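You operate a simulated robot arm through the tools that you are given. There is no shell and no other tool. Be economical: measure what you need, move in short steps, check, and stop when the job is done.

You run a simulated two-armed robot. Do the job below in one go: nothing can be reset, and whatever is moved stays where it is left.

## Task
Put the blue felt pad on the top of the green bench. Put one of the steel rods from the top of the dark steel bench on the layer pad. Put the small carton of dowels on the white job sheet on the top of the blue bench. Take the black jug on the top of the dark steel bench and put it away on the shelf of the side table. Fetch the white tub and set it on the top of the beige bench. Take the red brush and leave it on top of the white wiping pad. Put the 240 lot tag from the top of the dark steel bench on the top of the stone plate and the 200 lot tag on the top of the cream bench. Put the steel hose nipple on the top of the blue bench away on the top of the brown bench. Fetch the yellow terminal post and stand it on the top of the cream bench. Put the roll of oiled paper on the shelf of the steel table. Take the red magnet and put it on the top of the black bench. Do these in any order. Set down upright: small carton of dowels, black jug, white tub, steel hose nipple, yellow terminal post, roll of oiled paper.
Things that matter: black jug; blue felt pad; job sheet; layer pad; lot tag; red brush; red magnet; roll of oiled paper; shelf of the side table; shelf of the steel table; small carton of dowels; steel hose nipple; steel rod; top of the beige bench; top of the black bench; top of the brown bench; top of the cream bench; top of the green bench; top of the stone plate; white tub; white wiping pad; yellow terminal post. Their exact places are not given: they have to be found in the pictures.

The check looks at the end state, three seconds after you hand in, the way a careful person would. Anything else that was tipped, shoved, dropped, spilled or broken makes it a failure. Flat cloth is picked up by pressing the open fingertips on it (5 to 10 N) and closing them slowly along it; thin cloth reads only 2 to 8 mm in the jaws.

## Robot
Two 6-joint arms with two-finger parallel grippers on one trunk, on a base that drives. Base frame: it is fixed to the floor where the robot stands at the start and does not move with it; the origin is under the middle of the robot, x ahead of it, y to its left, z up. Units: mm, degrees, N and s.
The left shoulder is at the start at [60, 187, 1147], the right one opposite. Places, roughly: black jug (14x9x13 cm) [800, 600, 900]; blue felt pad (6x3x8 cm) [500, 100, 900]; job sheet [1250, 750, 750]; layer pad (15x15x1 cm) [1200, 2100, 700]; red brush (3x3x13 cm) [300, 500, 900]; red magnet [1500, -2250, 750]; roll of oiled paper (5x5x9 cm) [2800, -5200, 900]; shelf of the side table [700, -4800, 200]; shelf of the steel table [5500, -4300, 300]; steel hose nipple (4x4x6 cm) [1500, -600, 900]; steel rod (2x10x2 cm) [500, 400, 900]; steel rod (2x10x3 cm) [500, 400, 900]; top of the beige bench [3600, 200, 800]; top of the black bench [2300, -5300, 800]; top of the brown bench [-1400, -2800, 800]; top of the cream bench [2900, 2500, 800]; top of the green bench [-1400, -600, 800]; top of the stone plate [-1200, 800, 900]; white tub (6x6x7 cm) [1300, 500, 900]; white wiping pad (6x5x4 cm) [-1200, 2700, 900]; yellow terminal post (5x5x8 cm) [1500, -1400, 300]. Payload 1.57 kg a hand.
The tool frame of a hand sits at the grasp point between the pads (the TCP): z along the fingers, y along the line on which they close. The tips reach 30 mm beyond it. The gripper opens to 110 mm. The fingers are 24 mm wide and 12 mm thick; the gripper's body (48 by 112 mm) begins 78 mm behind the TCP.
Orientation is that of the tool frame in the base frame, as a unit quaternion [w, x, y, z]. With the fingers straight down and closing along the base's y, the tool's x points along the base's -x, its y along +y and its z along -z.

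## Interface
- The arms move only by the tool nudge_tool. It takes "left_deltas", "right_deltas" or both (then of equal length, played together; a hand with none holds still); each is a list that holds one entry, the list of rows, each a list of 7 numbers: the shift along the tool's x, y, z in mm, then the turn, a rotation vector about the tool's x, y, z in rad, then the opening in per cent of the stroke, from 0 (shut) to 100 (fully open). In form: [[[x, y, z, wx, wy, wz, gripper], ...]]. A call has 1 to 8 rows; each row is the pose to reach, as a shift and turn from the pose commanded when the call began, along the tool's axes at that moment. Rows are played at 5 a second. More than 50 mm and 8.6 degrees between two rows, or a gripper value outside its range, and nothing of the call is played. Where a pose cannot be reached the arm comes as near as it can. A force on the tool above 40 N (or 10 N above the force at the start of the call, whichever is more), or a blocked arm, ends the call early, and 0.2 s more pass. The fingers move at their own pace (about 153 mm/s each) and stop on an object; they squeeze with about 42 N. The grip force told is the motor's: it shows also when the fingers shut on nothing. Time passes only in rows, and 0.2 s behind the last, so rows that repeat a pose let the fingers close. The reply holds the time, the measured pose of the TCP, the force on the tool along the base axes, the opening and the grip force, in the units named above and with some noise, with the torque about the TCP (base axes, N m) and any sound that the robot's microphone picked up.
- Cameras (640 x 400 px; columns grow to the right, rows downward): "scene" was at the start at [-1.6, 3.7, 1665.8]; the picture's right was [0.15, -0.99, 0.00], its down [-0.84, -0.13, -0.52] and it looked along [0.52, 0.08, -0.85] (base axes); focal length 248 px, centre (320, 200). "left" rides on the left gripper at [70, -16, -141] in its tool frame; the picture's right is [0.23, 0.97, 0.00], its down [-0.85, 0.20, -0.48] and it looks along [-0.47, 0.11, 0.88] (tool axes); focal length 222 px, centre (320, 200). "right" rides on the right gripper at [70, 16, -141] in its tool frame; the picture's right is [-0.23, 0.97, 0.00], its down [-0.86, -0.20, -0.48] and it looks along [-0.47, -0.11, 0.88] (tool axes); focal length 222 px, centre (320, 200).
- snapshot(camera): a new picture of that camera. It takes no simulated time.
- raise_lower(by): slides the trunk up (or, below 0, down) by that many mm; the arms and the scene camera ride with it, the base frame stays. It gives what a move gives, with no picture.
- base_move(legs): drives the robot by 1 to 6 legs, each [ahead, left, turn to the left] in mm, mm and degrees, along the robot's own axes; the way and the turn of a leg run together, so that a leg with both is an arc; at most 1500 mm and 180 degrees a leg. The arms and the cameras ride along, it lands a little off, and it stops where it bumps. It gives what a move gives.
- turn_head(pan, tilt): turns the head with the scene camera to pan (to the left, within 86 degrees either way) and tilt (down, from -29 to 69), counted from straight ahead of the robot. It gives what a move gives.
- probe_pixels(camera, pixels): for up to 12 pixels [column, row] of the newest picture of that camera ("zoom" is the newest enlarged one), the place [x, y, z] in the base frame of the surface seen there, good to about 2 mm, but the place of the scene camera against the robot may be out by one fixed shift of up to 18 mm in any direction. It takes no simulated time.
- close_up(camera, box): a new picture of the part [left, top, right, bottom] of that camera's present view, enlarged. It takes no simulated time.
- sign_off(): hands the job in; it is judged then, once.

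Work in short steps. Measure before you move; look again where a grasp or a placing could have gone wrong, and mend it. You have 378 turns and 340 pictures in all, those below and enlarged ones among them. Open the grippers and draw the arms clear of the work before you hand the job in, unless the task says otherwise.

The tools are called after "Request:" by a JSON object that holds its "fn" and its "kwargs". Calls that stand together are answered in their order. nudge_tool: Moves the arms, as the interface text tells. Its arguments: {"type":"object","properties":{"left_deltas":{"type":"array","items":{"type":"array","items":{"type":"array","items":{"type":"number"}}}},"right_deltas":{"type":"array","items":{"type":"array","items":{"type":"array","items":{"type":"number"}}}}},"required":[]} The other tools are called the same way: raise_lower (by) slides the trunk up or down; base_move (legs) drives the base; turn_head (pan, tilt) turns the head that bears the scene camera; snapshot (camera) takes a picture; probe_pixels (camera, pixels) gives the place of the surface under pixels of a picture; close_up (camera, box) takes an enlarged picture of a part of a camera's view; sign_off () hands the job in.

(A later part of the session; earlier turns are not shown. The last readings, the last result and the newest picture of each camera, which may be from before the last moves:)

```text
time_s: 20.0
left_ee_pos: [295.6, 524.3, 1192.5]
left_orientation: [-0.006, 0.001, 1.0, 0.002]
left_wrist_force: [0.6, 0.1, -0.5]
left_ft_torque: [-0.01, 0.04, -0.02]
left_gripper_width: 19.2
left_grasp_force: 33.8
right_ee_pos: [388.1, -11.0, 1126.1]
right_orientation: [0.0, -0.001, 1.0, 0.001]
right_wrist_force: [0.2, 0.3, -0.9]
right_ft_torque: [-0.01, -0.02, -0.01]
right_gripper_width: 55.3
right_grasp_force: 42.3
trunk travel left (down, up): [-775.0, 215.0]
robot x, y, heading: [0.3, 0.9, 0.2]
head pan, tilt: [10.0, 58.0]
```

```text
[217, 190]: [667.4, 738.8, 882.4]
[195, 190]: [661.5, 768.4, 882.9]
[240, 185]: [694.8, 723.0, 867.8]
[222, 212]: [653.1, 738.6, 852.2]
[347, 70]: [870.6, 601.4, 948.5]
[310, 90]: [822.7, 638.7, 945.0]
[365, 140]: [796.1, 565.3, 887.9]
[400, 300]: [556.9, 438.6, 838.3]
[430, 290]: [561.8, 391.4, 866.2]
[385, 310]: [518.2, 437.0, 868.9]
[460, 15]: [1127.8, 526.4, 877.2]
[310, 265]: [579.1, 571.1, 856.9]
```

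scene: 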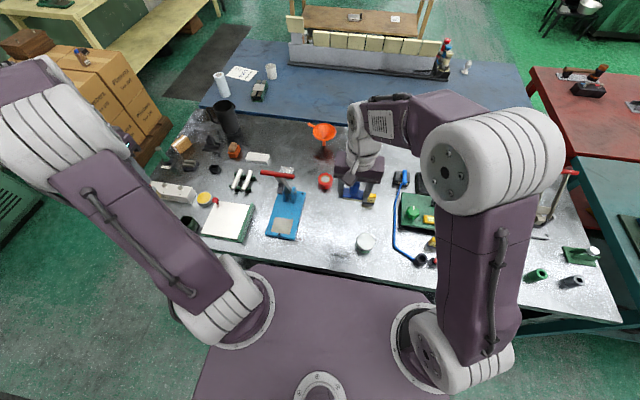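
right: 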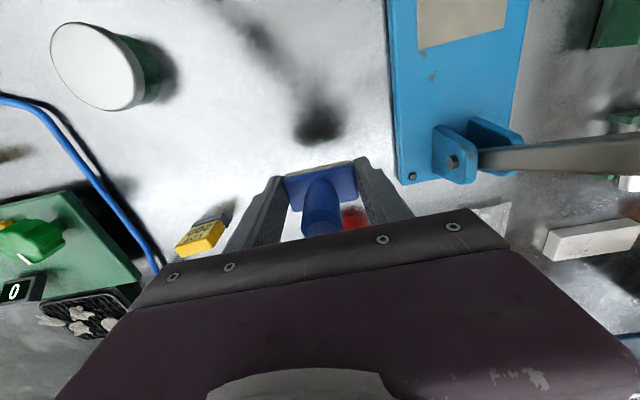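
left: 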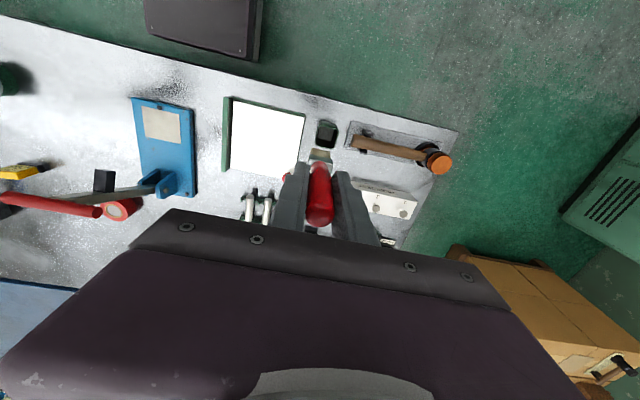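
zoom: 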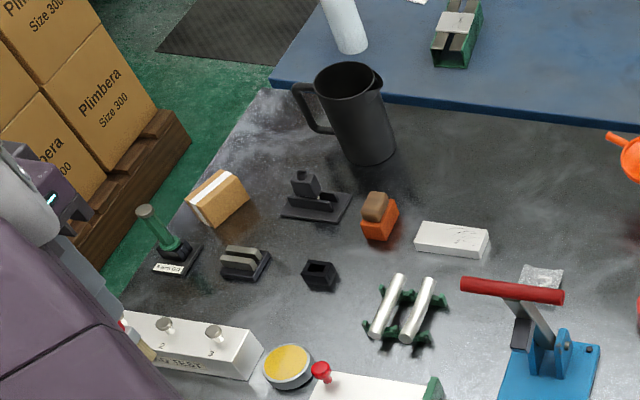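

I back off 350 mm, turn left 90°, and look toward the far side for the green bench, stone plate and white wiping pad.

Request:
{"fn": "base_move", "kwargs": {"legs": [[-350, 0, 0], [0, 0, 120]]}}

Request:
{"fn": "turn_head", "kwargs": {"pan": 0, "tilt": 30}}

Request:
{"fn": "snapshot", "kwargs": {"camera": "scene"}}

Request:
{"fn": "turn_head", "kwargs": {"pan": 80, "tilt": 30}}

Request:
{"fn": "snapshot", "kwargs": {"camera": "scene"}}

```text
time_s: 27.2
left_ee_pos: [-950.7, 5.3, 1194.1]
left_orientation: [0.005, 0.861, -0.508, 0.003]
left_wrist_force: [0.7, 0.3, -0.1]
left_ft_torque: [0.02, 0.02, -0.01]
left_gripper_width: 19.1
left_grasp_force: 33.0
right_ee_pos: [-528.4, 344.2, 1126.6]
right_orientation: [0.001, 0.862, -0.508, 0.0]
right_wrist_force: [-0.2, -0.8, -0.7]
right_ft_torque: [0.01, 0.02, 0.01]
right_gripper_width: 55.2
right_grasp_force: 42.4
trunk travel left (down, up): [-775.0, 215.0]
robot x, y, heading: [-348.8, 1.2, 118.9]
head pan, tilt: [10.0, 58.0]
```

```text
time_s: 28.1
left_ee_pos: [-952.2, 3.8, 1193.1]
left_orientation: [0.005, 0.861, -0.509, 0.004]
left_wrist_force: [-1.0, 0.3, -0.2]
left_ft_torque: [0.0, 0.02, 0.0]
left_gripper_width: 19.4
left_grasp_force: 33.4
right_ee_pos: [-527.9, 344.4, 1125.2]
right_orientation: [0.001, 0.862, -0.508, 0.0]
right_wrist_force: [0.0, -0.5, -1.2]
right_ft_torque: [0.0, -0.01, -0.04]
right_gripper_width: 55.4
right_grasp_force: 42.0
trunk travel left (down, up): [-775.0, 215.0]
robot x, y, heading: [-348.4, 2.8, 118.7]
head pan, tilt: [0.0, 30.0]
```

```text
303 pictures are left
```

scene: 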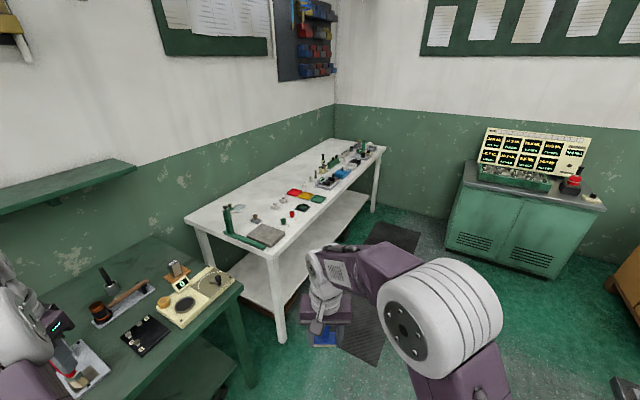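

```text
time_s: 29.6
left_ee_pos: [-951.0, 5.5, 1192.6]
left_orientation: [0.006, 0.861, -0.509, 0.003]
left_wrist_force: [-0.8, -0.3, -0.2]
left_ft_torque: [0.02, 0.0, 0.0]
left_gripper_width: 18.9
left_grasp_force: 33.1
right_ee_pos: [-527.4, 344.4, 1125.2]
right_orientation: [0.001, 0.861, -0.508, -0.001]
right_wrist_force: [-0.1, 0.4, -1.0]
right_ft_torque: [0.01, 0.0, 0.01]
right_gripper_width: 55.5
right_grasp_force: 41.7
trunk travel left (down, up): [-775.0, 215.0]
robot x, y, heading: [-352.6, 0.4, 119.0]
head pan, tilt: [80.0, 30.0]
```

```text
302 pictures are left
```

scene: 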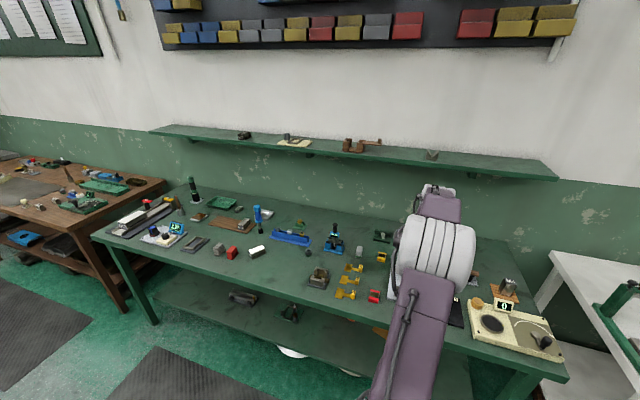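

I probe the green bench: free front area around (270,270), edges, and neighbours.

Request:
{"fn": "probe_pixels", "kwargs": {"camera": "scene", "pixels": [[250, 275], [290, 250], [220, 270], [160, 265], [300, 295], [350, 320], [340, 262], [275, 222], [100, 240], [540, 375], [300, 265], [265, 282]]}}

Request:
{"fn": "close_up", "kwargs": {"camera": "scene", "box": [90, 170, 410, 370]}}

```text
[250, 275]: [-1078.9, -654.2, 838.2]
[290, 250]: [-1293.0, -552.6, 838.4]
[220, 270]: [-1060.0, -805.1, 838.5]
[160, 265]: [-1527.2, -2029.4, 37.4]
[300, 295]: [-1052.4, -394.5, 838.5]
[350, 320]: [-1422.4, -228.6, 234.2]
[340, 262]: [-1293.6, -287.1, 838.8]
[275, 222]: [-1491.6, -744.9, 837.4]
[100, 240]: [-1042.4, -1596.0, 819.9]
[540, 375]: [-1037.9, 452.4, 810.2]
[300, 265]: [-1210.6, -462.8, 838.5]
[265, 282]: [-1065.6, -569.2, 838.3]
```

```text
2.00 times, centred on (250, 270) of scene
```

zoom: 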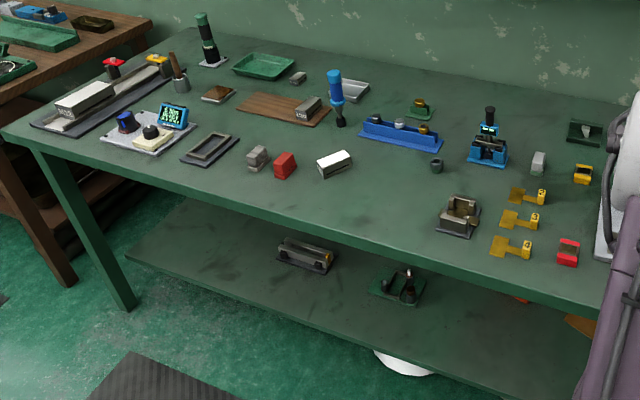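

The green bench top is at z=838 and the spot about (-1140,-520) is free. I turn to heading 180° and drive so that the right hand comes over it.

Request:
{"fn": "base_move", "kwargs": {"legs": [[0, 0, 61], [0, 531, 0], [400, 0, 0]]}}

Request:
{"fn": "snapshot", "kwargs": {"camera": "right"}}

```text
time_s: 37.5
left_ee_pos: [-1036.6, -1056.5, 1193.3]
left_orientation: [0.002, 1.0, 0.003, 0.005]
left_wrist_force: [-0.9, 0.3, -0.8]
left_ft_torque: [0.0, 0.03, 0.01]
left_gripper_width: 19.2
left_grasp_force: 33.2
right_ee_pos: [-1131.9, -522.2, 1125.8]
right_orientation: [0.001, 1.0, 0.005, -0.001]
right_wrist_force: [0.5, -0.2, -0.3]
right_ft_torque: [-0.02, -0.02, -0.01]
right_gripper_width: 55.3
right_grasp_force: 42.0
trunk travel left (down, up): [-775.0, 215.0]
robot x, y, heading: [-744.7, -532.3, -179.5]
head pan, tilt: [80.0, 30.0]
```

```text
300 pictures are left
```

right: 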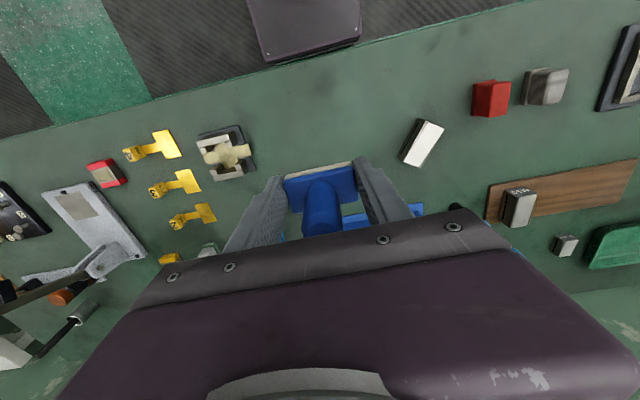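

The spot under the hand (pixel (320,127)) is clear. I lower by 243 mm, then release.

Request:
{"fn": "nudge_tool", "kwargs": {"right_deltas": [[[0, 0, 45, 0, 0, 0, 0], [0, 0, 90, 0, 0, 0, 0], [0, 0, 135, 0, 0, 0, 0], [0, 0, 180, 0, 0, 0, 0], [0, 0, 215, 0, 0, 0, 0], [0, 0, 235, 0, 0, 0, 0], [0, 0, 244, 0, 0, 0, 0], [0, 0, 244, 0, 0, 0, 0]]]}}

```text
time_s: 39.3
left_ee_pos: [-1037.0, -1057.1, 1193.0]
left_orientation: [0.003, 1.0, 0.003, 0.005]
left_wrist_force: [0.3, 0.8, -0.8]
left_ft_torque: [0.01, -0.05, -0.01]
left_gripper_width: 19.2
left_grasp_force: 33.6
right_ee_pos: [-1134.9, -523.4, 880.7]
right_orientation: [0.0, 1.0, 0.004, 0.0]
right_wrist_force: [-0.2, -0.3, -0.8]
right_ft_torque: [-0.01, 0.0, 0.0]
right_gripper_width: 55.4
right_grasp_force: 41.9
trunk travel left (down, up): [-775.0, 215.0]
robot x, y, heading: [-747.5, -529.8, -179.4]
head pan, tilt: [80.0, 30.0]
```

No contact force yet; I lower a few mm more until it touches.

Request:
{"fn": "nudge_tool", "kwargs": {"right_deltas": [[[0, 0, 2, 0, 0, 0, 0], [0, 0, 4, 0, 0, 0, 0]]]}}

```text
time_s: 39.9
left_ee_pos: [-1035.2, -1056.6, 1194.6]
left_orientation: [0.003, 1.0, 0.002, 0.004]
left_wrist_force: [0.6, 0.3, -0.6]
left_ft_torque: [0.0, -0.01, 0.02]
left_gripper_width: 19.2
left_grasp_force: 33.2
right_ee_pos: [-1134.8, -521.7, 879.9]
right_orientation: [0.001, 1.0, 0.004, -0.002]
right_wrist_force: [-1.9, 4.8, 28.6]
right_ft_torque: [1.01, -0.3, 0.0]
right_gripper_width: 55.2
right_grasp_force: 42.1
trunk travel left (down, up): [-775.0, 215.0]
robot x, y, heading: [-743.2, -529.6, -179.3]
head pan, tilt: [80.0, 30.0]
```

Contact (28 N). I ease up 2 mm, open, and rise.

Request:
{"fn": "nudge_tool", "kwargs": {"right_deltas": [[[0, 0, -2, 0, 0, 0, 0], [0, 0, -2, 0, 0, 0, 70], [0, 0, -2, 0, 0, 0, 70], [0, 0, -40, 0, 0, 0, 70], [0, 0, -85, 0, 0, 0, 70], [0, 0, -130, 0, 0, 0, 70], [0, 0, -175, 0, 0, 0, 70], [0, 0, -220, 0, 0, 0, 70]]]}}

Request:
{"fn": "snapshot", "kwargs": {"camera": "right"}}

```text
time_s: 41.7
left_ee_pos: [-1036.8, -1055.7, 1194.2]
left_orientation: [0.003, 1.0, 0.003, 0.005]
left_wrist_force: [0.0, -0.3, -0.4]
left_ft_torque: [-0.03, 0.01, -0.03]
left_gripper_width: 19.2
left_grasp_force: 33.3
right_ee_pos: [-1133.5, -522.7, 1099.5]
right_orientation: [0.0, 1.0, 0.005, 0.0]
right_wrist_force: [0.6, -0.6, 0.1]
right_ft_torque: [-0.02, -0.02, -0.03]
right_gripper_width: 77.0
right_grasp_force: 0.1
trunk travel left (down, up): [-775.0, 215.0]
robot x, y, heading: [-741.7, -533.1, -179.6]
head pan, tilt: [80.0, 30.0]
```

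```text
299 pictures are left
```

right: 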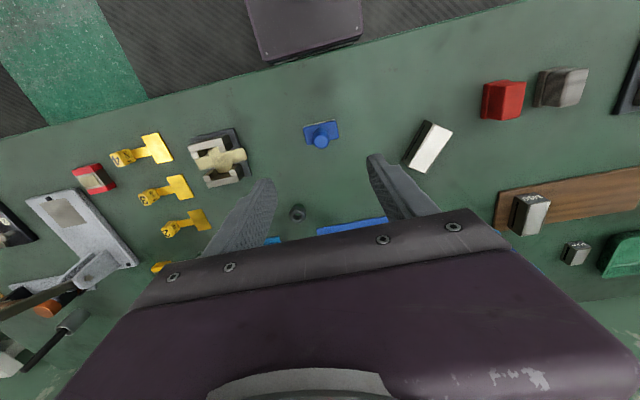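

The felt pad stands on the green bench. Next I back off and strafe right along the white bench to see the stone plate and wiping pad.

Request:
{"fn": "base_move", "kwargs": {"legs": [[-300, 0, 0], [0, -1400, 0], [0, -1000, 0]]}}

Request:
{"fn": "turn_head", "kwargs": {"pan": -20, "tilt": 40}}

Request:
{"fn": "snapshot", "kwargs": {"camera": "scene"}}

Request:
{"fn": "turn_head", "kwargs": {"pan": 45, "tilt": 35}}

Request:
{"fn": "snapshot", "kwargs": {"camera": "scene"}}

```text
time_s: 55.1
left_ee_pos: [-750.3, 1347.3, 1194.0]
left_orientation: [0.003, 1.0, 0.004, 0.005]
left_wrist_force: [-0.6, -0.1, -0.6]
left_ft_torque: [0.01, -0.02, -0.02]
left_gripper_width: 19.1
left_grasp_force: 32.7
right_ee_pos: [-847.4, 1880.8, 1097.4]
right_orientation: [0.0, 1.0, 0.006, 0.0]
right_wrist_force: [0.1, 0.4, -0.3]
right_ft_torque: [-0.03, 0.03, -0.01]
right_gripper_width: 77.0
right_grasp_force: 0.0
trunk travel left (down, up): [-775.0, 215.0]
robot x, y, heading: [-457.8, 1874.2, -179.7]
head pan, tilt: [80.0, 30.0]
```

```text
time_s: 56.9
left_ee_pos: [-751.1, 1348.1, 1192.8]
left_orientation: [0.002, 1.0, 0.003, 0.005]
left_wrist_force: [0.5, -0.5, -0.6]
left_ft_torque: [0.0, 0.01, 0.01]
left_gripper_width: 19.1
left_grasp_force: 32.8
right_ee_pos: [-848.7, 1881.8, 1098.3]
right_orientation: [0.0, 1.0, 0.006, 0.0]
right_wrist_force: [0.6, -0.5, 0.4]
right_ft_torque: [0.0, 0.0, -0.04]
right_gripper_width: 77.0
right_grasp_force: 0.1
trunk travel left (down, up): [-775.0, 215.0]
robot x, y, heading: [-455.7, 1875.7, -179.4]
head pan, tilt: [-20.0, 40.0]
```

```text
298 pictures are left
```

scene: 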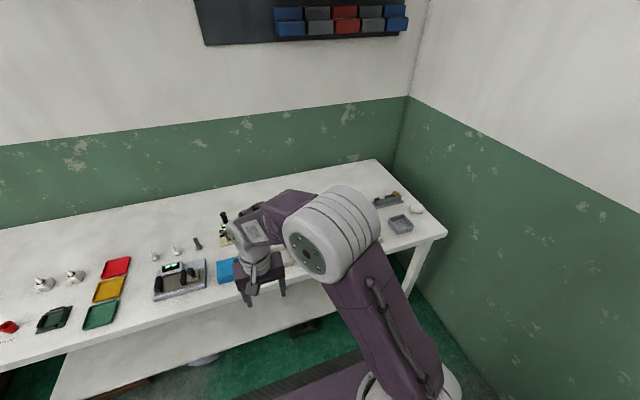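

```text
time_s: 58.3
left_ee_pos: [-752.5, 1348.9, 1194.6]
left_orientation: [0.002, 1.0, 0.003, 0.005]
left_wrist_force: [-0.7, -0.5, -1.5]
left_ft_torque: [0.01, -0.02, 0.0]
left_gripper_width: 19.2
left_grasp_force: 33.2
right_ee_pos: [-847.8, 1882.1, 1097.3]
right_orientation: [0.0, 1.0, 0.005, -0.001]
right_wrist_force: [-0.2, 0.8, 0.4]
right_ft_torque: [0.01, 0.04, 0.0]
right_gripper_width: 77.1
right_grasp_force: 0.0
trunk travel left (down, up): [-775.0, 215.0]
robot x, y, heading: [-457.4, 1872.1, -179.5]
head pan, tilt: [45.0, 35.0]
```

```text
297 pictures are left
```

scene: 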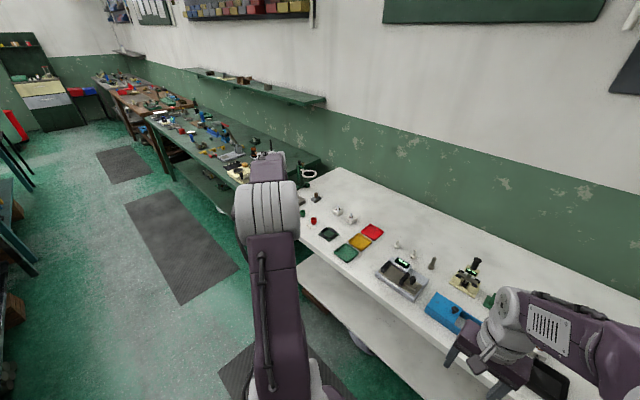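

The right arm hides the part near (-1200,2700). I strafe 450 mm more and look directly at it.

Request:
{"fn": "base_move", "kwargs": {"legs": [[0, -450, 0]]}}

Request:
{"fn": "turn_head", "kwargs": {"pan": 0, "tilt": 45}}

Request:
{"fn": "snapshot", "kwargs": {"camera": "scene"}}

Request:
{"fn": "snapshot", "kwargs": {"camera": "right"}}

```text
time_s: 61.0
left_ee_pos: [-755.3, 1793.6, 1193.2]
left_orientation: [0.003, 1.0, 0.003, 0.006]
left_wrist_force: [0.0, 0.0, -1.0]
left_ft_torque: [0.03, 0.02, 0.02]
left_gripper_width: 19.1
left_grasp_force: 33.5
right_ee_pos: [-852.8, 2326.4, 1097.7]
right_orientation: [-0.001, 1.0, 0.005, 0.0]
right_wrist_force: [-0.4, 1.2, -0.2]
right_ft_torque: [0.03, 0.0, 0.01]
right_gripper_width: 77.0
right_grasp_force: 0.0
trunk travel left (down, up): [-775.0, 215.0]
robot x, y, heading: [-466.1, 2320.4, -179.5]
head pan, tilt: [45.0, 35.0]
```

```text
time_s: 62.1
left_ee_pos: [-756.1, 1793.5, 1194.0]
left_orientation: [0.003, 1.0, 0.003, 0.005]
left_wrist_force: [-0.1, -0.7, -1.1]
left_ft_torque: [0.0, -0.04, 0.01]
left_gripper_width: 19.2
left_grasp_force: 33.3
right_ee_pos: [-852.3, 2328.1, 1097.2]
right_orientation: [-0.001, 1.0, 0.004, -0.001]
right_wrist_force: [-0.5, 0.7, -0.4]
right_ft_torque: [0.01, 0.01, 0.01]
right_gripper_width: 76.9
right_grasp_force: 0.1
trunk travel left (down, up): [-775.0, 215.0]
robot x, y, heading: [-469.5, 2321.5, -179.4]
head pan, tilt: [0.0, 45.0]
```

```text
296 pictures are left
```

scene: 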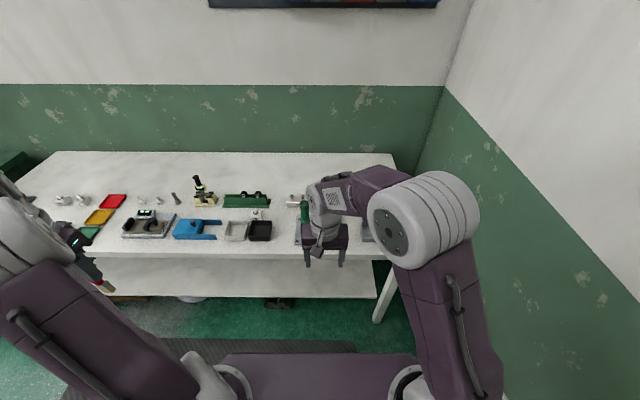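

```text
295 pictures are left
```

right: 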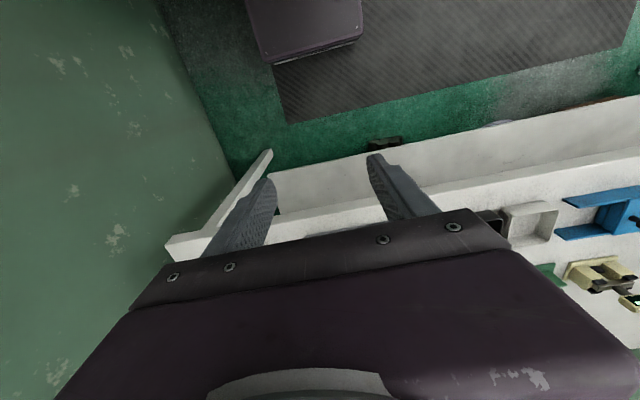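

The right arm hides the spot, so I use the right wrist camera: I drive 200 mm ahead and shift the right hand ahead and right, high above the bench.

Request:
{"fn": "base_move", "kwargs": {"legs": [[200, 0, 0]]}}

Request:
{"fn": "nudge_tool", "kwargs": {"right_deltas": [[[-25, -35, -20, 0, 0, 0, 70], [-50, -70, -40, 0, 0, 0, 70], [-75, -105, -60, 0, 0, 0, 70], [-100, -140, -80, 0, 0, 0, 70], [-125, -175, -100, 0, 0, 0, 70]]]}}

Request:
{"fn": "snapshot", "kwargs": {"camera": "right"}}

```text
time_s: 63.7
left_ee_pos: [-955.0, 1792.3, 1194.6]
left_orientation: [0.003, 1.0, 0.004, 0.004]
left_wrist_force: [-0.2, -0.7, 0.0]
left_ft_torque: [0.01, -0.01, 0.05]
left_gripper_width: 19.4
left_grasp_force: 33.4
right_ee_pos: [-1052.8, 2325.8, 1098.8]
right_orientation: [0.0, 1.0, 0.005, -0.001]
right_wrist_force: [-0.5, -0.5, 0.2]
right_ft_torque: [0.01, 0.02, -0.01]
right_gripper_width: 77.2
right_grasp_force: 0.0
trunk travel left (down, up): [-775.0, 215.0]
robot x, y, heading: [-665.0, 2315.8, -179.6]
head pan, tilt: [0.0, 45.0]
```

```text
time_s: 64.9
left_ee_pos: [-958.0, 1794.0, 1194.0]
left_orientation: [0.002, 1.0, 0.003, 0.006]
left_wrist_force: [-0.6, -0.1, -0.8]
left_ft_torque: [-0.03, 0.03, 0.0]
left_gripper_width: 19.2
left_grasp_force: 33.4
right_ee_pos: [-1182.2, 2501.1, 1198.2]
right_orientation: [0.001, 1.0, 0.004, 0.0]
right_wrist_force: [0.7, 0.2, 1.2]
right_ft_torque: [-0.02, -0.03, -0.04]
right_gripper_width: 76.9
right_grasp_force: 0.2
trunk travel left (down, up): [-775.0, 215.0]
robot x, y, heading: [-667.4, 2319.4, -179.5]
head pan, tilt: [0.0, 45.0]
```

```text
294 pictures are left
```

right: 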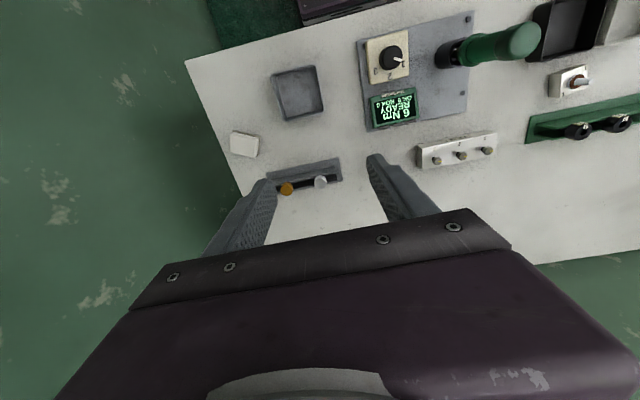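

The white wiping pad shows at (244,144) in the right picture. I measure it, the bench edges and the neighbours.

Request:
{"fn": "probe_pixels", "kwargs": {"camera": "right", "pixels": [[244, 144], [232, 135], [258, 140], [254, 155], [233, 150], [190, 62], [240, 190], [320, 115], [285, 175], [180, 120], [300, 90], [280, 110]]}}

Request:
{"fn": "close_up", "kwargs": {"camera": "right", "box": [180, 50, 360, 200]}}

```text
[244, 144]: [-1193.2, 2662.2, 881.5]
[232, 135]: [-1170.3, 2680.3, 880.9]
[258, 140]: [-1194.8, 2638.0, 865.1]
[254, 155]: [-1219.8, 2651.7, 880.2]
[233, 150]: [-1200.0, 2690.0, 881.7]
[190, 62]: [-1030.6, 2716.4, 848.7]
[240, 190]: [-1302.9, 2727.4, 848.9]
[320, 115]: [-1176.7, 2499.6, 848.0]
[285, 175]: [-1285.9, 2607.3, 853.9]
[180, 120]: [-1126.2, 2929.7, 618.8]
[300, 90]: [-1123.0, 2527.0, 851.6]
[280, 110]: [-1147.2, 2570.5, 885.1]
```

```text
2.67 times, centred on (270, 125) of right
```

zoom: 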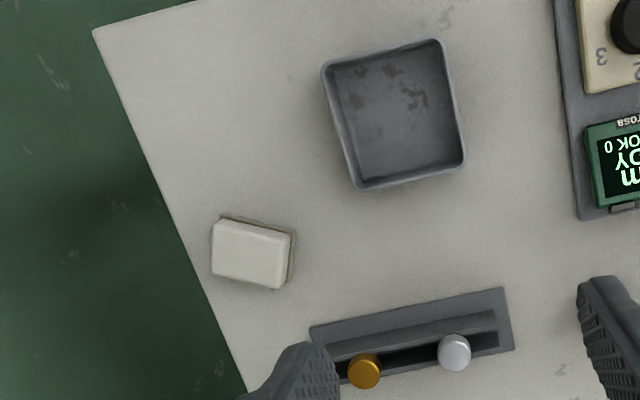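

The pad is at (-1195,2665), top z≈881, bench 849. I look at the brush's lower end in the left hand to decide how to set it down.

Request:
{"fn": "turn_head", "kwargs": {"pan": 60, "tilt": 40}}

Request:
{"fn": "snapshot", "kwargs": {"camera": "scene"}}

Request:
{"fn": "close_up", "kwargs": {"camera": "left", "box": [240, 100, 400, 240]}}

```text
time_s: 66.2
left_ee_pos: [-958.0, 1792.6, 1193.6]
left_orientation: [0.002, 1.0, 0.004, 0.006]
left_wrist_force: [-0.1, 0.1, -0.8]
left_ft_torque: [-0.01, -0.01, -0.03]
left_gripper_width: 19.4
left_grasp_force: 33.8
right_ee_pos: [-1180.5, 2498.1, 1198.1]
right_orientation: [0.0, 1.0, 0.004, 0.001]
right_wrist_force: [0.3, -0.2, -0.2]
right_ft_torque: [0.03, -0.03, 0.01]
right_gripper_width: 77.0
right_grasp_force: 0.0
trunk travel left (down, up): [-775.0, 215.0]
robot x, y, heading: [-667.9, 2318.6, -179.5]
head pan, tilt: [60.0, 40.0]
```

```text
292 pictures are left
```

scene: 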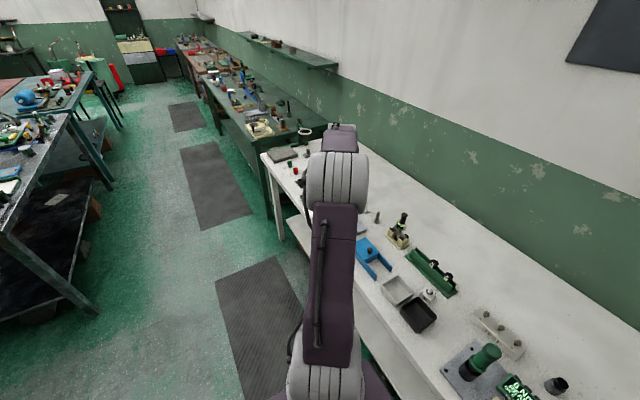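

```text
2.86 times, centred on (320, 170) of left
```

zoom: 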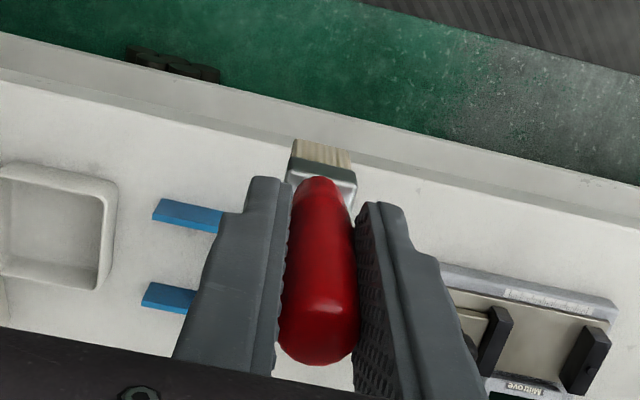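

The brush has a square flat bristle end about 28 mm wide, so I will stand it on the pad. I retract the right hand, then turn right 90° so the left hand comes over the bench.

Request:
{"fn": "nudge_tool", "kwargs": {"right_deltas": [[[40, 0, 0, 0, 0, 0, 70], [80, 0, 0, 0, 0, 0, 70], [120, 0, 0, 0, 0, 0, 70], [160, 0, 0, 0, 0, 0, 70], [200, 0, 0, 0, 0, 0, 70], [240, 0, 0, 0, 0, 0, 70]]]}}

Request:
{"fn": "base_move", "kwargs": {"legs": [[0, 0, -90]]}}

Request:
{"fn": "snapshot", "kwargs": {"camera": "left"}}

```text
time_s: 67.6
left_ee_pos: [-955.8, 1792.5, 1193.3]
left_orientation: [0.002, 1.0, 0.003, 0.004]
left_wrist_force: [0.0, 0.1, -1.1]
left_ft_torque: [0.0, 0.01, 0.04]
left_gripper_width: 19.1
left_grasp_force: 33.1
right_ee_pos: [-939.3, 2502.7, 1199.2]
right_orientation: [0.0, 1.0, 0.004, -0.001]
right_wrist_force: [0.8, 0.4, 0.3]
right_ft_torque: [0.01, 0.01, -0.02]
right_gripper_width: 76.8
right_grasp_force: 0.0
trunk travel left (down, up): [-775.0, 215.0]
robot x, y, heading: [-668.5, 2320.6, -179.3]
head pan, tilt: [60.0, 40.0]
```

```text
time_s: 71.8
left_ee_pos: [-1191.1, 2611.2, 1193.1]
left_orientation: [0.006, 0.709, -0.705, 0.002]
left_wrist_force: [-0.6, -0.1, -1.0]
left_ft_torque: [-0.01, -0.02, 0.0]
left_gripper_width: 19.3
left_grasp_force: 33.6
right_ee_pos: [-482.6, 2593.2, 1198.4]
right_orientation: [0.0, 0.71, -0.704, 0.0]
right_wrist_force: [0.8, -0.1, 0.3]
right_ft_torque: [0.0, 0.0, -0.01]
right_gripper_width: 76.9
right_grasp_force: 0.0
trunk travel left (down, up): [-775.0, 215.0]
robot x, y, heading: [-665.9, 2316.7, 90.6]
head pan, tilt: [60.0, 40.0]
```

```text
290 pictures are left
```

left: 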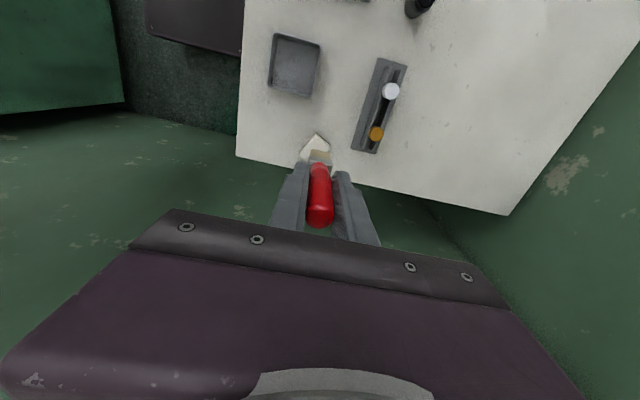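

I shift the hand 54 mm ahead and 4 mm left, then lower to hover about 20 mm above the pad.

Request:
{"fn": "nudge_tool", "kwargs": {"left_deltas": [[[-27, 2, 0, 0, 0, 0, 0], [-54, 4, 10, 0, 0, 0, 0], [-54, 4, 50, 0, 0, 0, 0], [-54, 4, 90, 0, 0, 0, 0], [-54, 4, 130, 0, 0, 0, 0], [-54, 4, 165, 0, 0, 0, 0], [-54, 4, 190, 0, 0, 0, 0]]]}}

Request:
{"fn": "snapshot", "kwargs": {"camera": "left"}}

Request:
{"fn": "close_up", "kwargs": {"camera": "left", "box": [260, 100, 380, 220]}}

```text
time_s: 73.4
left_ee_pos: [-1196.9, 2662.2, 1001.2]
left_orientation: [0.005, 0.709, -0.705, 0.002]
left_wrist_force: [0.4, 0.4, -0.1]
left_ft_torque: [0.01, -0.01, 0.0]
left_gripper_width: 19.2
left_grasp_force: 33.5
right_ee_pos: [-482.9, 2594.8, 1198.4]
right_orientation: [0.0, 0.71, -0.704, 0.0]
right_wrist_force: [-0.2, -0.6, -0.9]
right_ft_torque: [-0.01, 0.0, -0.03]
right_gripper_width: 77.1
right_grasp_force: 0.1
trunk travel left (down, up): [-775.0, 215.0]
robot x, y, heading: [-663.8, 2316.4, 90.5]
head pan, tilt: [60.0, 40.0]
```

```text
289 pictures are left
```

left: 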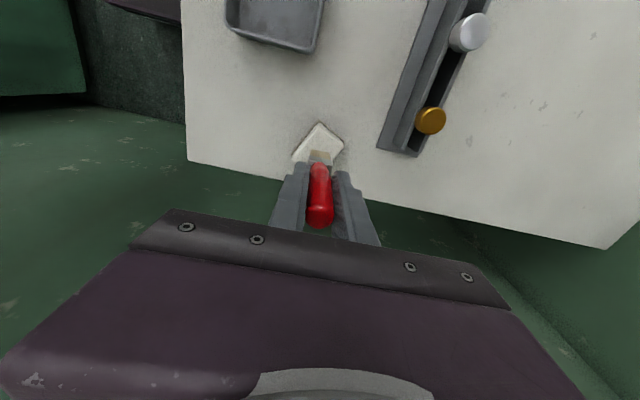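

```text
3.33 times, centred on (320, 160) of left
```

zoom: 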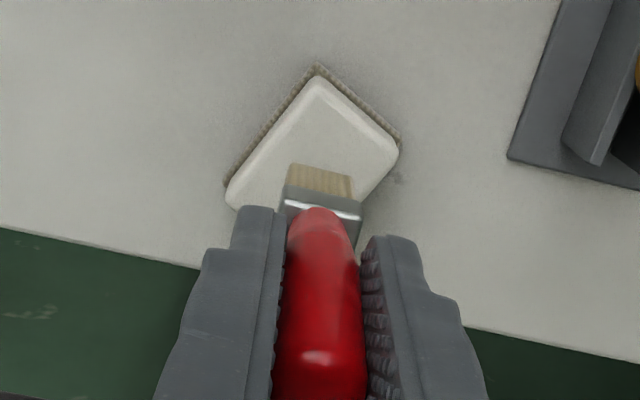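

I probe the pad corners and the bristle front to check alignment.

Request:
{"fn": "probe_pixels", "kwargs": {"camera": "zoom", "pixels": [[318, 88], [392, 150], [240, 195], [320, 130], [320, 178], [320, 215], [300, 172], [345, 185], [318, 300]]}}

```text
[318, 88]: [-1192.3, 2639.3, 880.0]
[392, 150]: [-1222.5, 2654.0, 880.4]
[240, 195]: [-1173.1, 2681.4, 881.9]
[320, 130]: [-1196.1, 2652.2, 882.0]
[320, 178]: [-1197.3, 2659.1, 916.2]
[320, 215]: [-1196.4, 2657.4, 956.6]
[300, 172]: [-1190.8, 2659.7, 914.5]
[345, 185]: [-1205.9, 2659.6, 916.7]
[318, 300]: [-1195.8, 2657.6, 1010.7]
```

The brush axis (about (-1197,2667)) matches the pad centre (-1198,2668). I lower to contact.

Request:
{"fn": "nudge_tool", "kwargs": {"left_deltas": [[[0, 0, 8, 0, 0, 0, 0], [0, 0, 13, 0, 0, 0, 0], [0, 0, 16, 0, 0, 0, 0], [0, 0, 18, 0, 0, 0, 0]]]}}

```text
time_s: 74.4
left_ee_pos: [-1196.7, 2661.9, 984.0]
left_orientation: [0.006, 0.709, -0.705, 0.002]
left_wrist_force: [-0.1, -0.1, -0.2]
left_ft_torque: [-0.01, 0.01, 0.04]
left_gripper_width: 19.1
left_grasp_force: 33.6
right_ee_pos: [-482.7, 2592.6, 1198.1]
right_orientation: [-0.001, 0.711, -0.704, 0.0]
right_wrist_force: [0.5, -0.3, -0.3]
right_ft_torque: [0.03, -0.04, 0.0]
right_gripper_width: 77.0
right_grasp_force: 0.2
trunk travel left (down, up): [-775.0, 215.0]
robot x, y, heading: [-662.8, 2319.9, 90.4]
head pan, tilt: [60.0, 40.0]
```

Not touching yet; I go on in 2 mm steps.

Request:
{"fn": "nudge_tool", "kwargs": {"left_deltas": [[[0, 0, 2, 0, 0, 0, 0], [0, 0, 4, 0, 0, 0, 0], [0, 0, 6, 0, 0, 0, 0]]]}}

```text
time_s: 75.2
left_ee_pos: [-1197.0, 2661.7, 979.8]
left_orientation: [0.007, 0.709, -0.705, 0.0]
left_wrist_force: [0.2, -0.4, 11.1]
left_ft_torque: [-0.05, 0.01, 0.0]
left_gripper_width: 18.9
left_grasp_force: 33.3
right_ee_pos: [-480.9, 2593.0, 1198.3]
right_orientation: [0.001, 0.71, -0.704, -0.001]
right_wrist_force: [-0.9, -0.4, -0.5]
right_ft_torque: [-0.01, -0.01, 0.02]
right_gripper_width: 76.8
right_grasp_force: 0.0
trunk travel left (down, up): [-775.0, 215.0]
robot x, y, heading: [-659.6, 2317.2, 90.4]
head pan, tilt: [60.0, 40.0]
```

Contact at 11 N with hardly any torque. I ease 1 mm up and open the fingers only a little (to about 35 mm) to see if the brush stands.

Request:
{"fn": "nudge_tool", "kwargs": {"left_deltas": [[[0, 0, -1, 0, 0, 0, 22], [0, 0, -1, 0, 0, 0, 32], [0, 0, -1, 0, 0, 0, 32], [0, 0, -1, 0, 0, 0, 32], [0, 0, -1, 0, 0, 0, 32]]]}}

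Request:
{"fn": "close_up", "kwargs": {"camera": "left", "box": [260, 100, 380, 240]}}

```text
time_s: 76.4
left_ee_pos: [-1196.5, 2662.2, 980.7]
left_orientation: [0.005, 0.709, -0.705, 0.001]
left_wrist_force: [-0.6, 0.9, -0.7]
left_ft_torque: [-0.03, 0.02, -0.03]
left_gripper_width: 35.2
left_grasp_force: 0.0
right_ee_pos: [-482.1, 2593.0, 1198.0]
right_orientation: [-0.001, 0.71, -0.704, 0.0]
right_wrist_force: [0.5, 0.1, -0.3]
right_ft_torque: [0.02, 0.01, 0.01]
right_gripper_width: 76.8
right_grasp_force: 0.0
trunk travel left (down, up): [-775.0, 215.0]
robot x, y, heading: [-664.1, 2320.6, 90.8]
head pan, tilt: [60.0, 40.0]
```

```text
2.86 times, centred on (320, 170) of left
```

zoom: 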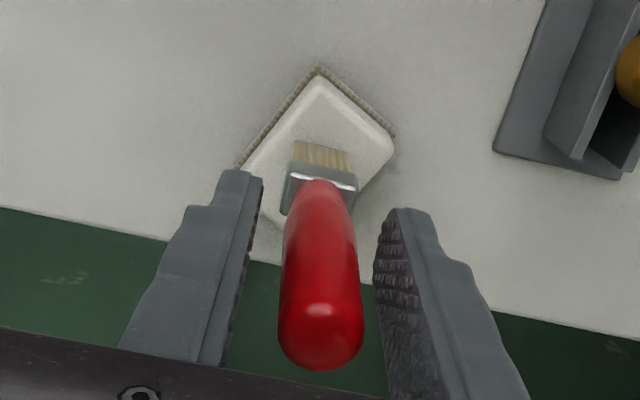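

It stands by itself between the fingers. I open a bit more and rise straight up.

Request:
{"fn": "nudge_tool", "kwargs": {"left_deltas": [[[0, 0, -1, 0, 0, 0, 50], [0, 0, -1, 0, 0, 0, 50], [0, 0, -40, 0, 0, 0, 50], [0, 0, -85, 0, 0, 0, 50], [0, 0, -130, 0, 0, 0, 50], [0, 0, -175, 0, 0, 0, 50], [0, 0, -215, 0, 0, 0, 50]]]}}

Request:
{"fn": "close_up", "kwargs": {"camera": "left", "box": [230, 80, 410, 240]}}

```text
time_s: 78.0
left_ee_pos: [-1194.9, 2664.5, 1196.3]
left_orientation: [0.006, 0.709, -0.705, 0.002]
left_wrist_force: [0.1, 0.6, 0.1]
left_ft_torque: [0.01, -0.01, -0.01]
left_gripper_width: 55.1
left_grasp_force: 0.0
right_ee_pos: [-482.1, 2593.0, 1197.9]
right_orientation: [0.0, 0.711, -0.704, 0.0]
right_wrist_force: [0.9, -0.2, -0.4]
right_ft_torque: [0.0, 0.0, -0.03]
right_gripper_width: 77.0
right_grasp_force: 0.0
trunk travel left (down, up): [-775.0, 215.0]
robot x, y, heading: [-665.8, 2316.6, 90.6]
head pan, tilt: [60.0, 40.0]
```

```text
2.50 times, centred on (320, 160) of left
```

zoom: 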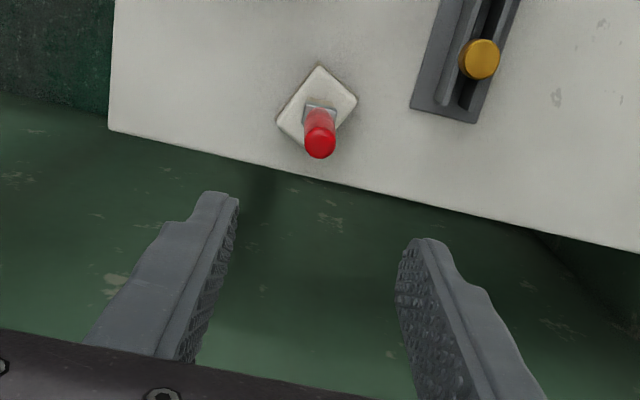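

The brush stands on the pad. I drive back to the dark steel bench for the 240 tag and a rod.

Request:
{"fn": "base_move", "kwargs": {"legs": [[0, -250, 0], [-1400, 0, 0], [-820, 0, 0], [0, 0, -90.6], [400, 0, 0]]}}

Request:
{"fn": "turn_head", "kwargs": {"pan": 0, "tilt": 58}}

Request:
{"fn": "snapshot", "kwargs": {"camera": "scene"}}

Request:
{"fn": "snapshot", "kwargs": {"camera": "left"}}

```text
time_s: 96.2
left_ee_pos: [352.8, 663.4, 1195.3]
left_orientation: [-0.005, -0.012, 1.0, 0.003]
left_wrist_force: [0.3, 0.4, -0.4]
left_ft_torque: [0.0, -0.01, 0.0]
left_gripper_width: 55.0
left_grasp_force: 0.0
right_ee_pos: [296.5, -50.3, 1197.8]
right_orientation: [0.001, -0.013, 1.0, 0.0]
right_wrist_force: [0.1, 0.4, -1.2]
right_ft_torque: [-0.02, 0.01, -0.06]
right_gripper_width: 77.1
right_grasp_force: 0.0
trunk travel left (down, up): [-775.0, 215.0]
robot x, y, heading: [19.6, 129.9, 1.3]
head pan, tilt: [60.0, 40.0]
```

```text
time_s: 97.5
left_ee_pos: [353.9, 663.4, 1193.4]
left_orientation: [-0.005, -0.012, 1.0, 0.002]
left_wrist_force: [-0.3, -0.2, 0.1]
left_ft_torque: [-0.01, 0.01, -0.01]
left_gripper_width: 55.1
left_grasp_force: 0.1
right_ee_pos: [296.1, -52.4, 1198.3]
right_orientation: [0.0, -0.012, 1.0, 0.0]
right_wrist_force: [0.3, 0.3, -0.4]
right_ft_torque: [-0.01, 0.04, 0.0]
right_gripper_width: 77.0
right_grasp_force: 0.0
trunk travel left (down, up): [-775.0, 215.0]
robot x, y, heading: [21.3, 127.1, 1.5]
head pan, tilt: [0.0, 58.0]
```

```text
285 pictures are left
```

scene: 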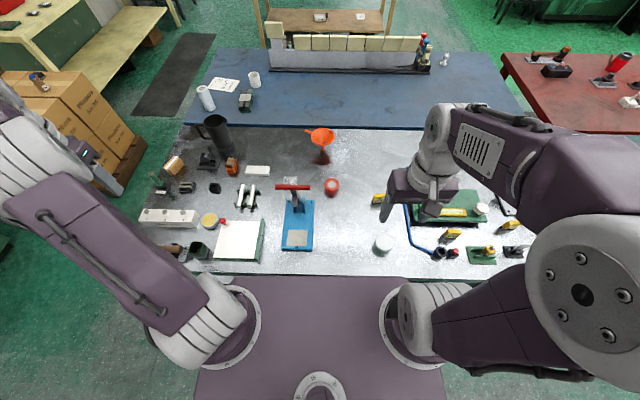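

```text
284 pictures are left
```

left: 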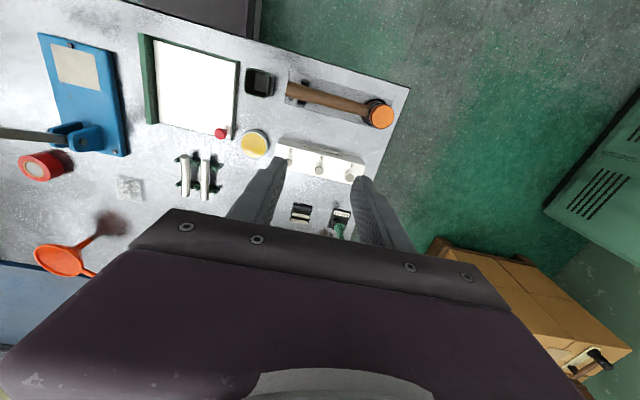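

I correct the heading slightly and bring the left hand above the rods at about (525,424).

Request:
{"fn": "base_move", "kwargs": {"legs": [[-20, 0, -1.4]]}}

Request:
{"fn": "nudge_tool", "kwargs": {"left_deltas": [[[-21, -28, 10, 0, 0, 0, 60], [-42, -56, 25, 0, 0, 0, 60], [-63, -84, 40, 0, 0, 0, 60], [-84, -112, 60, 0, 0, 0, 60], [-105, -140, 80, 0, 0, 0, 60], [-126, -168, 100, 0, 0, 0, 60], [-147, -196, 120, 0, 0, 0, 60], [-168, -228, 140, 0, 0, 0, 60]]]}}

Request:
{"fn": "snapshot", "kwargs": {"camera": "left"}}

Request:
{"fn": "close_up", "kwargs": {"camera": "left", "box": [240, 80, 400, 220]}}

```text
time_s: 98.3
left_ee_pos: [352.3, 657.3, 1191.9]
left_orientation: [-0.007, 0.001, 1.0, 0.003]
left_wrist_force: [0.6, -0.7, -1.3]
left_ft_torque: [0.02, 0.06, -0.01]
left_gripper_width: 54.8
left_grasp_force: 0.1
right_ee_pos: [276.2, -58.3, 1197.3]
right_orientation: [-0.002, -0.001, 1.0, -0.001]
right_wrist_force: [0.4, 0.7, 0.8]
right_ft_torque: [-0.04, 0.08, -0.01]
right_gripper_width: 76.8
right_grasp_force: 0.0
trunk travel left (down, up): [-775.0, 215.0]
robot x, y, heading: [-0.3, 127.2, -0.1]
head pan, tilt: [0.0, 58.0]
```

```text
time_s: 100.1
left_ee_pos: [515.8, 426.7, 1049.4]
left_orientation: [-0.005, -0.001, 1.0, 0.003]
left_wrist_force: [0.9, 0.3, 1.0]
left_ft_torque: [0.0, 0.0, 0.0]
left_gripper_width: 66.1
left_grasp_force: 0.0
right_ee_pos: [274.0, -58.6, 1197.1]
right_orientation: [0.0, -0.001, 1.0, 0.0]
right_wrist_force: [0.4, 0.7, -0.1]
right_ft_torque: [-0.01, 0.02, -0.02]
right_gripper_width: 77.0
right_grasp_force: 0.0
trunk travel left (down, up): [-775.0, 215.0]
robot x, y, heading: [-2.4, 125.3, -0.2]
head pan, tilt: [0.0, 58.0]
```

```text
283 pictures are left
```

left: 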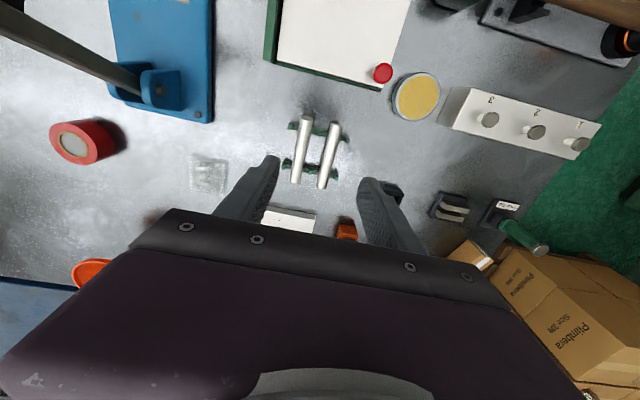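

```text
2.86 times, centred on (320, 150) of left
```

zoom: 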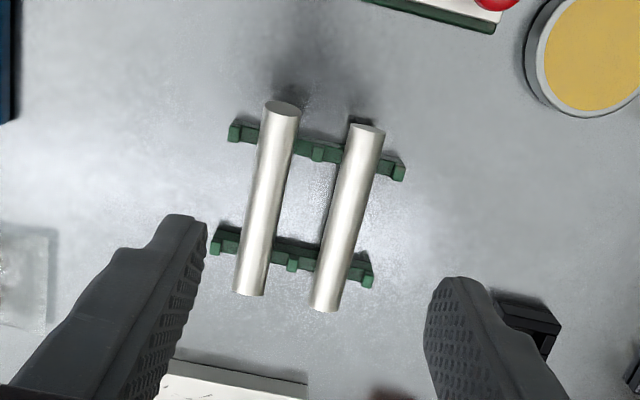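

Request:
{"fn": "probe_pixels", "kwargs": {"camera": "zoom", "pixels": [[282, 112], [250, 290], [264, 200], [368, 132], [326, 305], [348, 220], [330, 224], [366, 226], [244, 200], [282, 200], [306, 262], [310, 200]]}}

```text
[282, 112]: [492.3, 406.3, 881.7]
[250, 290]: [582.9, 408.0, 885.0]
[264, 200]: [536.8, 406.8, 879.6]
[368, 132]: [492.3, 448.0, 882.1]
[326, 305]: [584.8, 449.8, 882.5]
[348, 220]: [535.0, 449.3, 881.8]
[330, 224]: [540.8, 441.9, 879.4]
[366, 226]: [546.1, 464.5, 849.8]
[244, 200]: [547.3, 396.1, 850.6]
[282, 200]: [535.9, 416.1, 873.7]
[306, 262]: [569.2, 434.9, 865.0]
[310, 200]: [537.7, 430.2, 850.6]
```

Bench by wrist camera is z≈850, rods lie along x at y≈407 and 449, tops 881. I take the rod at y=449 at its middle (x≈538), with fingers opened to 33 mm; first hover.

Request:
{"fn": "nudge_tool", "kwargs": {"left_deltas": [[[-22, 23, 0, 0, 0, 0, 30], [-22, 23, 40, 0, 0, 0, 30], [-22, 23, 80, 0, 0, 0, 30], [-22, 23, 110, 0, 0, 0, 30]]]}}

Request:
{"fn": "close_up", "kwargs": {"camera": "left", "box": [240, 100, 400, 220]}}

```text
time_s: 101.1
left_ee_pos: [535.2, 452.4, 939.9]
left_orientation: [-0.005, 0.001, 1.0, 0.003]
left_wrist_force: [-0.1, 0.3, -0.5]
left_ft_torque: [-0.03, 0.01, -0.03]
left_gripper_width: 32.9
left_grasp_force: 0.0
right_ee_pos: [273.4, -56.9, 1197.1]
right_orientation: [0.0, -0.001, 1.0, 0.0]
right_wrist_force: [-0.7, 0.4, -0.1]
right_ft_torque: [0.01, 0.01, 0.01]
right_gripper_width: 77.0
right_grasp_force: 0.0
trunk travel left (down, up): [-775.0, 215.0]
robot x, y, heading: [-1.6, 127.5, 0.3]
head pan, tilt: [0.0, 58.0]
```

```text
3.33 times, centred on (320, 160) of left
```

zoom: 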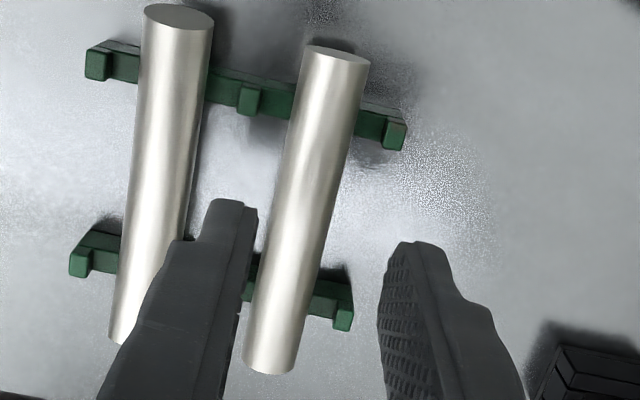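

I probe the rod and the fingertips to check clearance.

Request:
{"fn": "probe_pixels", "kwargs": {"camera": "zoom", "pixels": [[310, 150], [290, 230], [285, 150], [340, 150], [180, 150], [205, 150], [140, 150], [240, 205], [410, 245], [250, 300], [335, 50]]}}

```text
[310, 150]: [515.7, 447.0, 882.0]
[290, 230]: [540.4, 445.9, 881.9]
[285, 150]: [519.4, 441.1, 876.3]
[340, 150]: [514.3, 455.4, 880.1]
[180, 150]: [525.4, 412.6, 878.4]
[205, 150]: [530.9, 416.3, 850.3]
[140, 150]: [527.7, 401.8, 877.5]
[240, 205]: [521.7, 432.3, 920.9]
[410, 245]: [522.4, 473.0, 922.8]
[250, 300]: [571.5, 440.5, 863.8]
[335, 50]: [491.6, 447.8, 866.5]
```

Clearances fit with a 2 mm shift toward the right. I descend to TCP z≈886, close and lift.

Request:
{"fn": "nudge_tool", "kwargs": {"left_deltas": [[[-2, -2, 20, 0, 0, 0, 30], [-2, -2, 40, 0, 0, 0, 30], [-2, -2, 54, 0, 0, 0, 30], [-2, -2, 54, 0, 0, 0, 0], [-2, -2, 54, 0, 0, 0, 0], [-2, -2, 30, 0, 0, 0, 0], [-2, -2, -10, 0, 0, 0, 0], [-2, -2, -50, 0, 0, 0, 0]]]}}

Request:
{"fn": "snapshot", "kwargs": {"camera": "left"}}

```text
time_s: 102.9
left_ee_pos: [536.4, 448.5, 992.2]
left_orientation: [-0.005, 0.002, 1.0, 0.002]
left_wrist_force: [-1.3, 0.2, -1.3]
left_ft_torque: [-0.01, 0.0, -0.01]
left_gripper_width: 17.3
left_grasp_force: 32.1
right_ee_pos: [272.4, -58.7, 1198.1]
right_orientation: [0.0, -0.001, 1.0, 0.0]
right_wrist_force: [0.8, -0.6, 0.0]
right_ft_torque: [-0.03, -0.03, 0.0]
right_gripper_width: 77.1
right_grasp_force: 0.2
trunk travel left (down, up): [-775.0, 215.0]
robot x, y, heading: [-3.8, 126.9, 0.1]
head pan, tilt: [0.0, 58.0]
```

```text
280 pictures are left
```

left: 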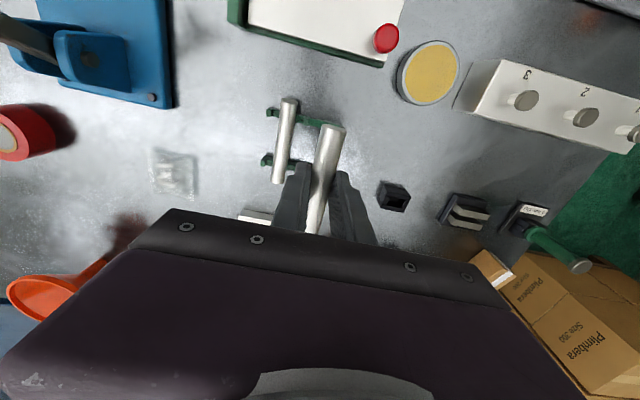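

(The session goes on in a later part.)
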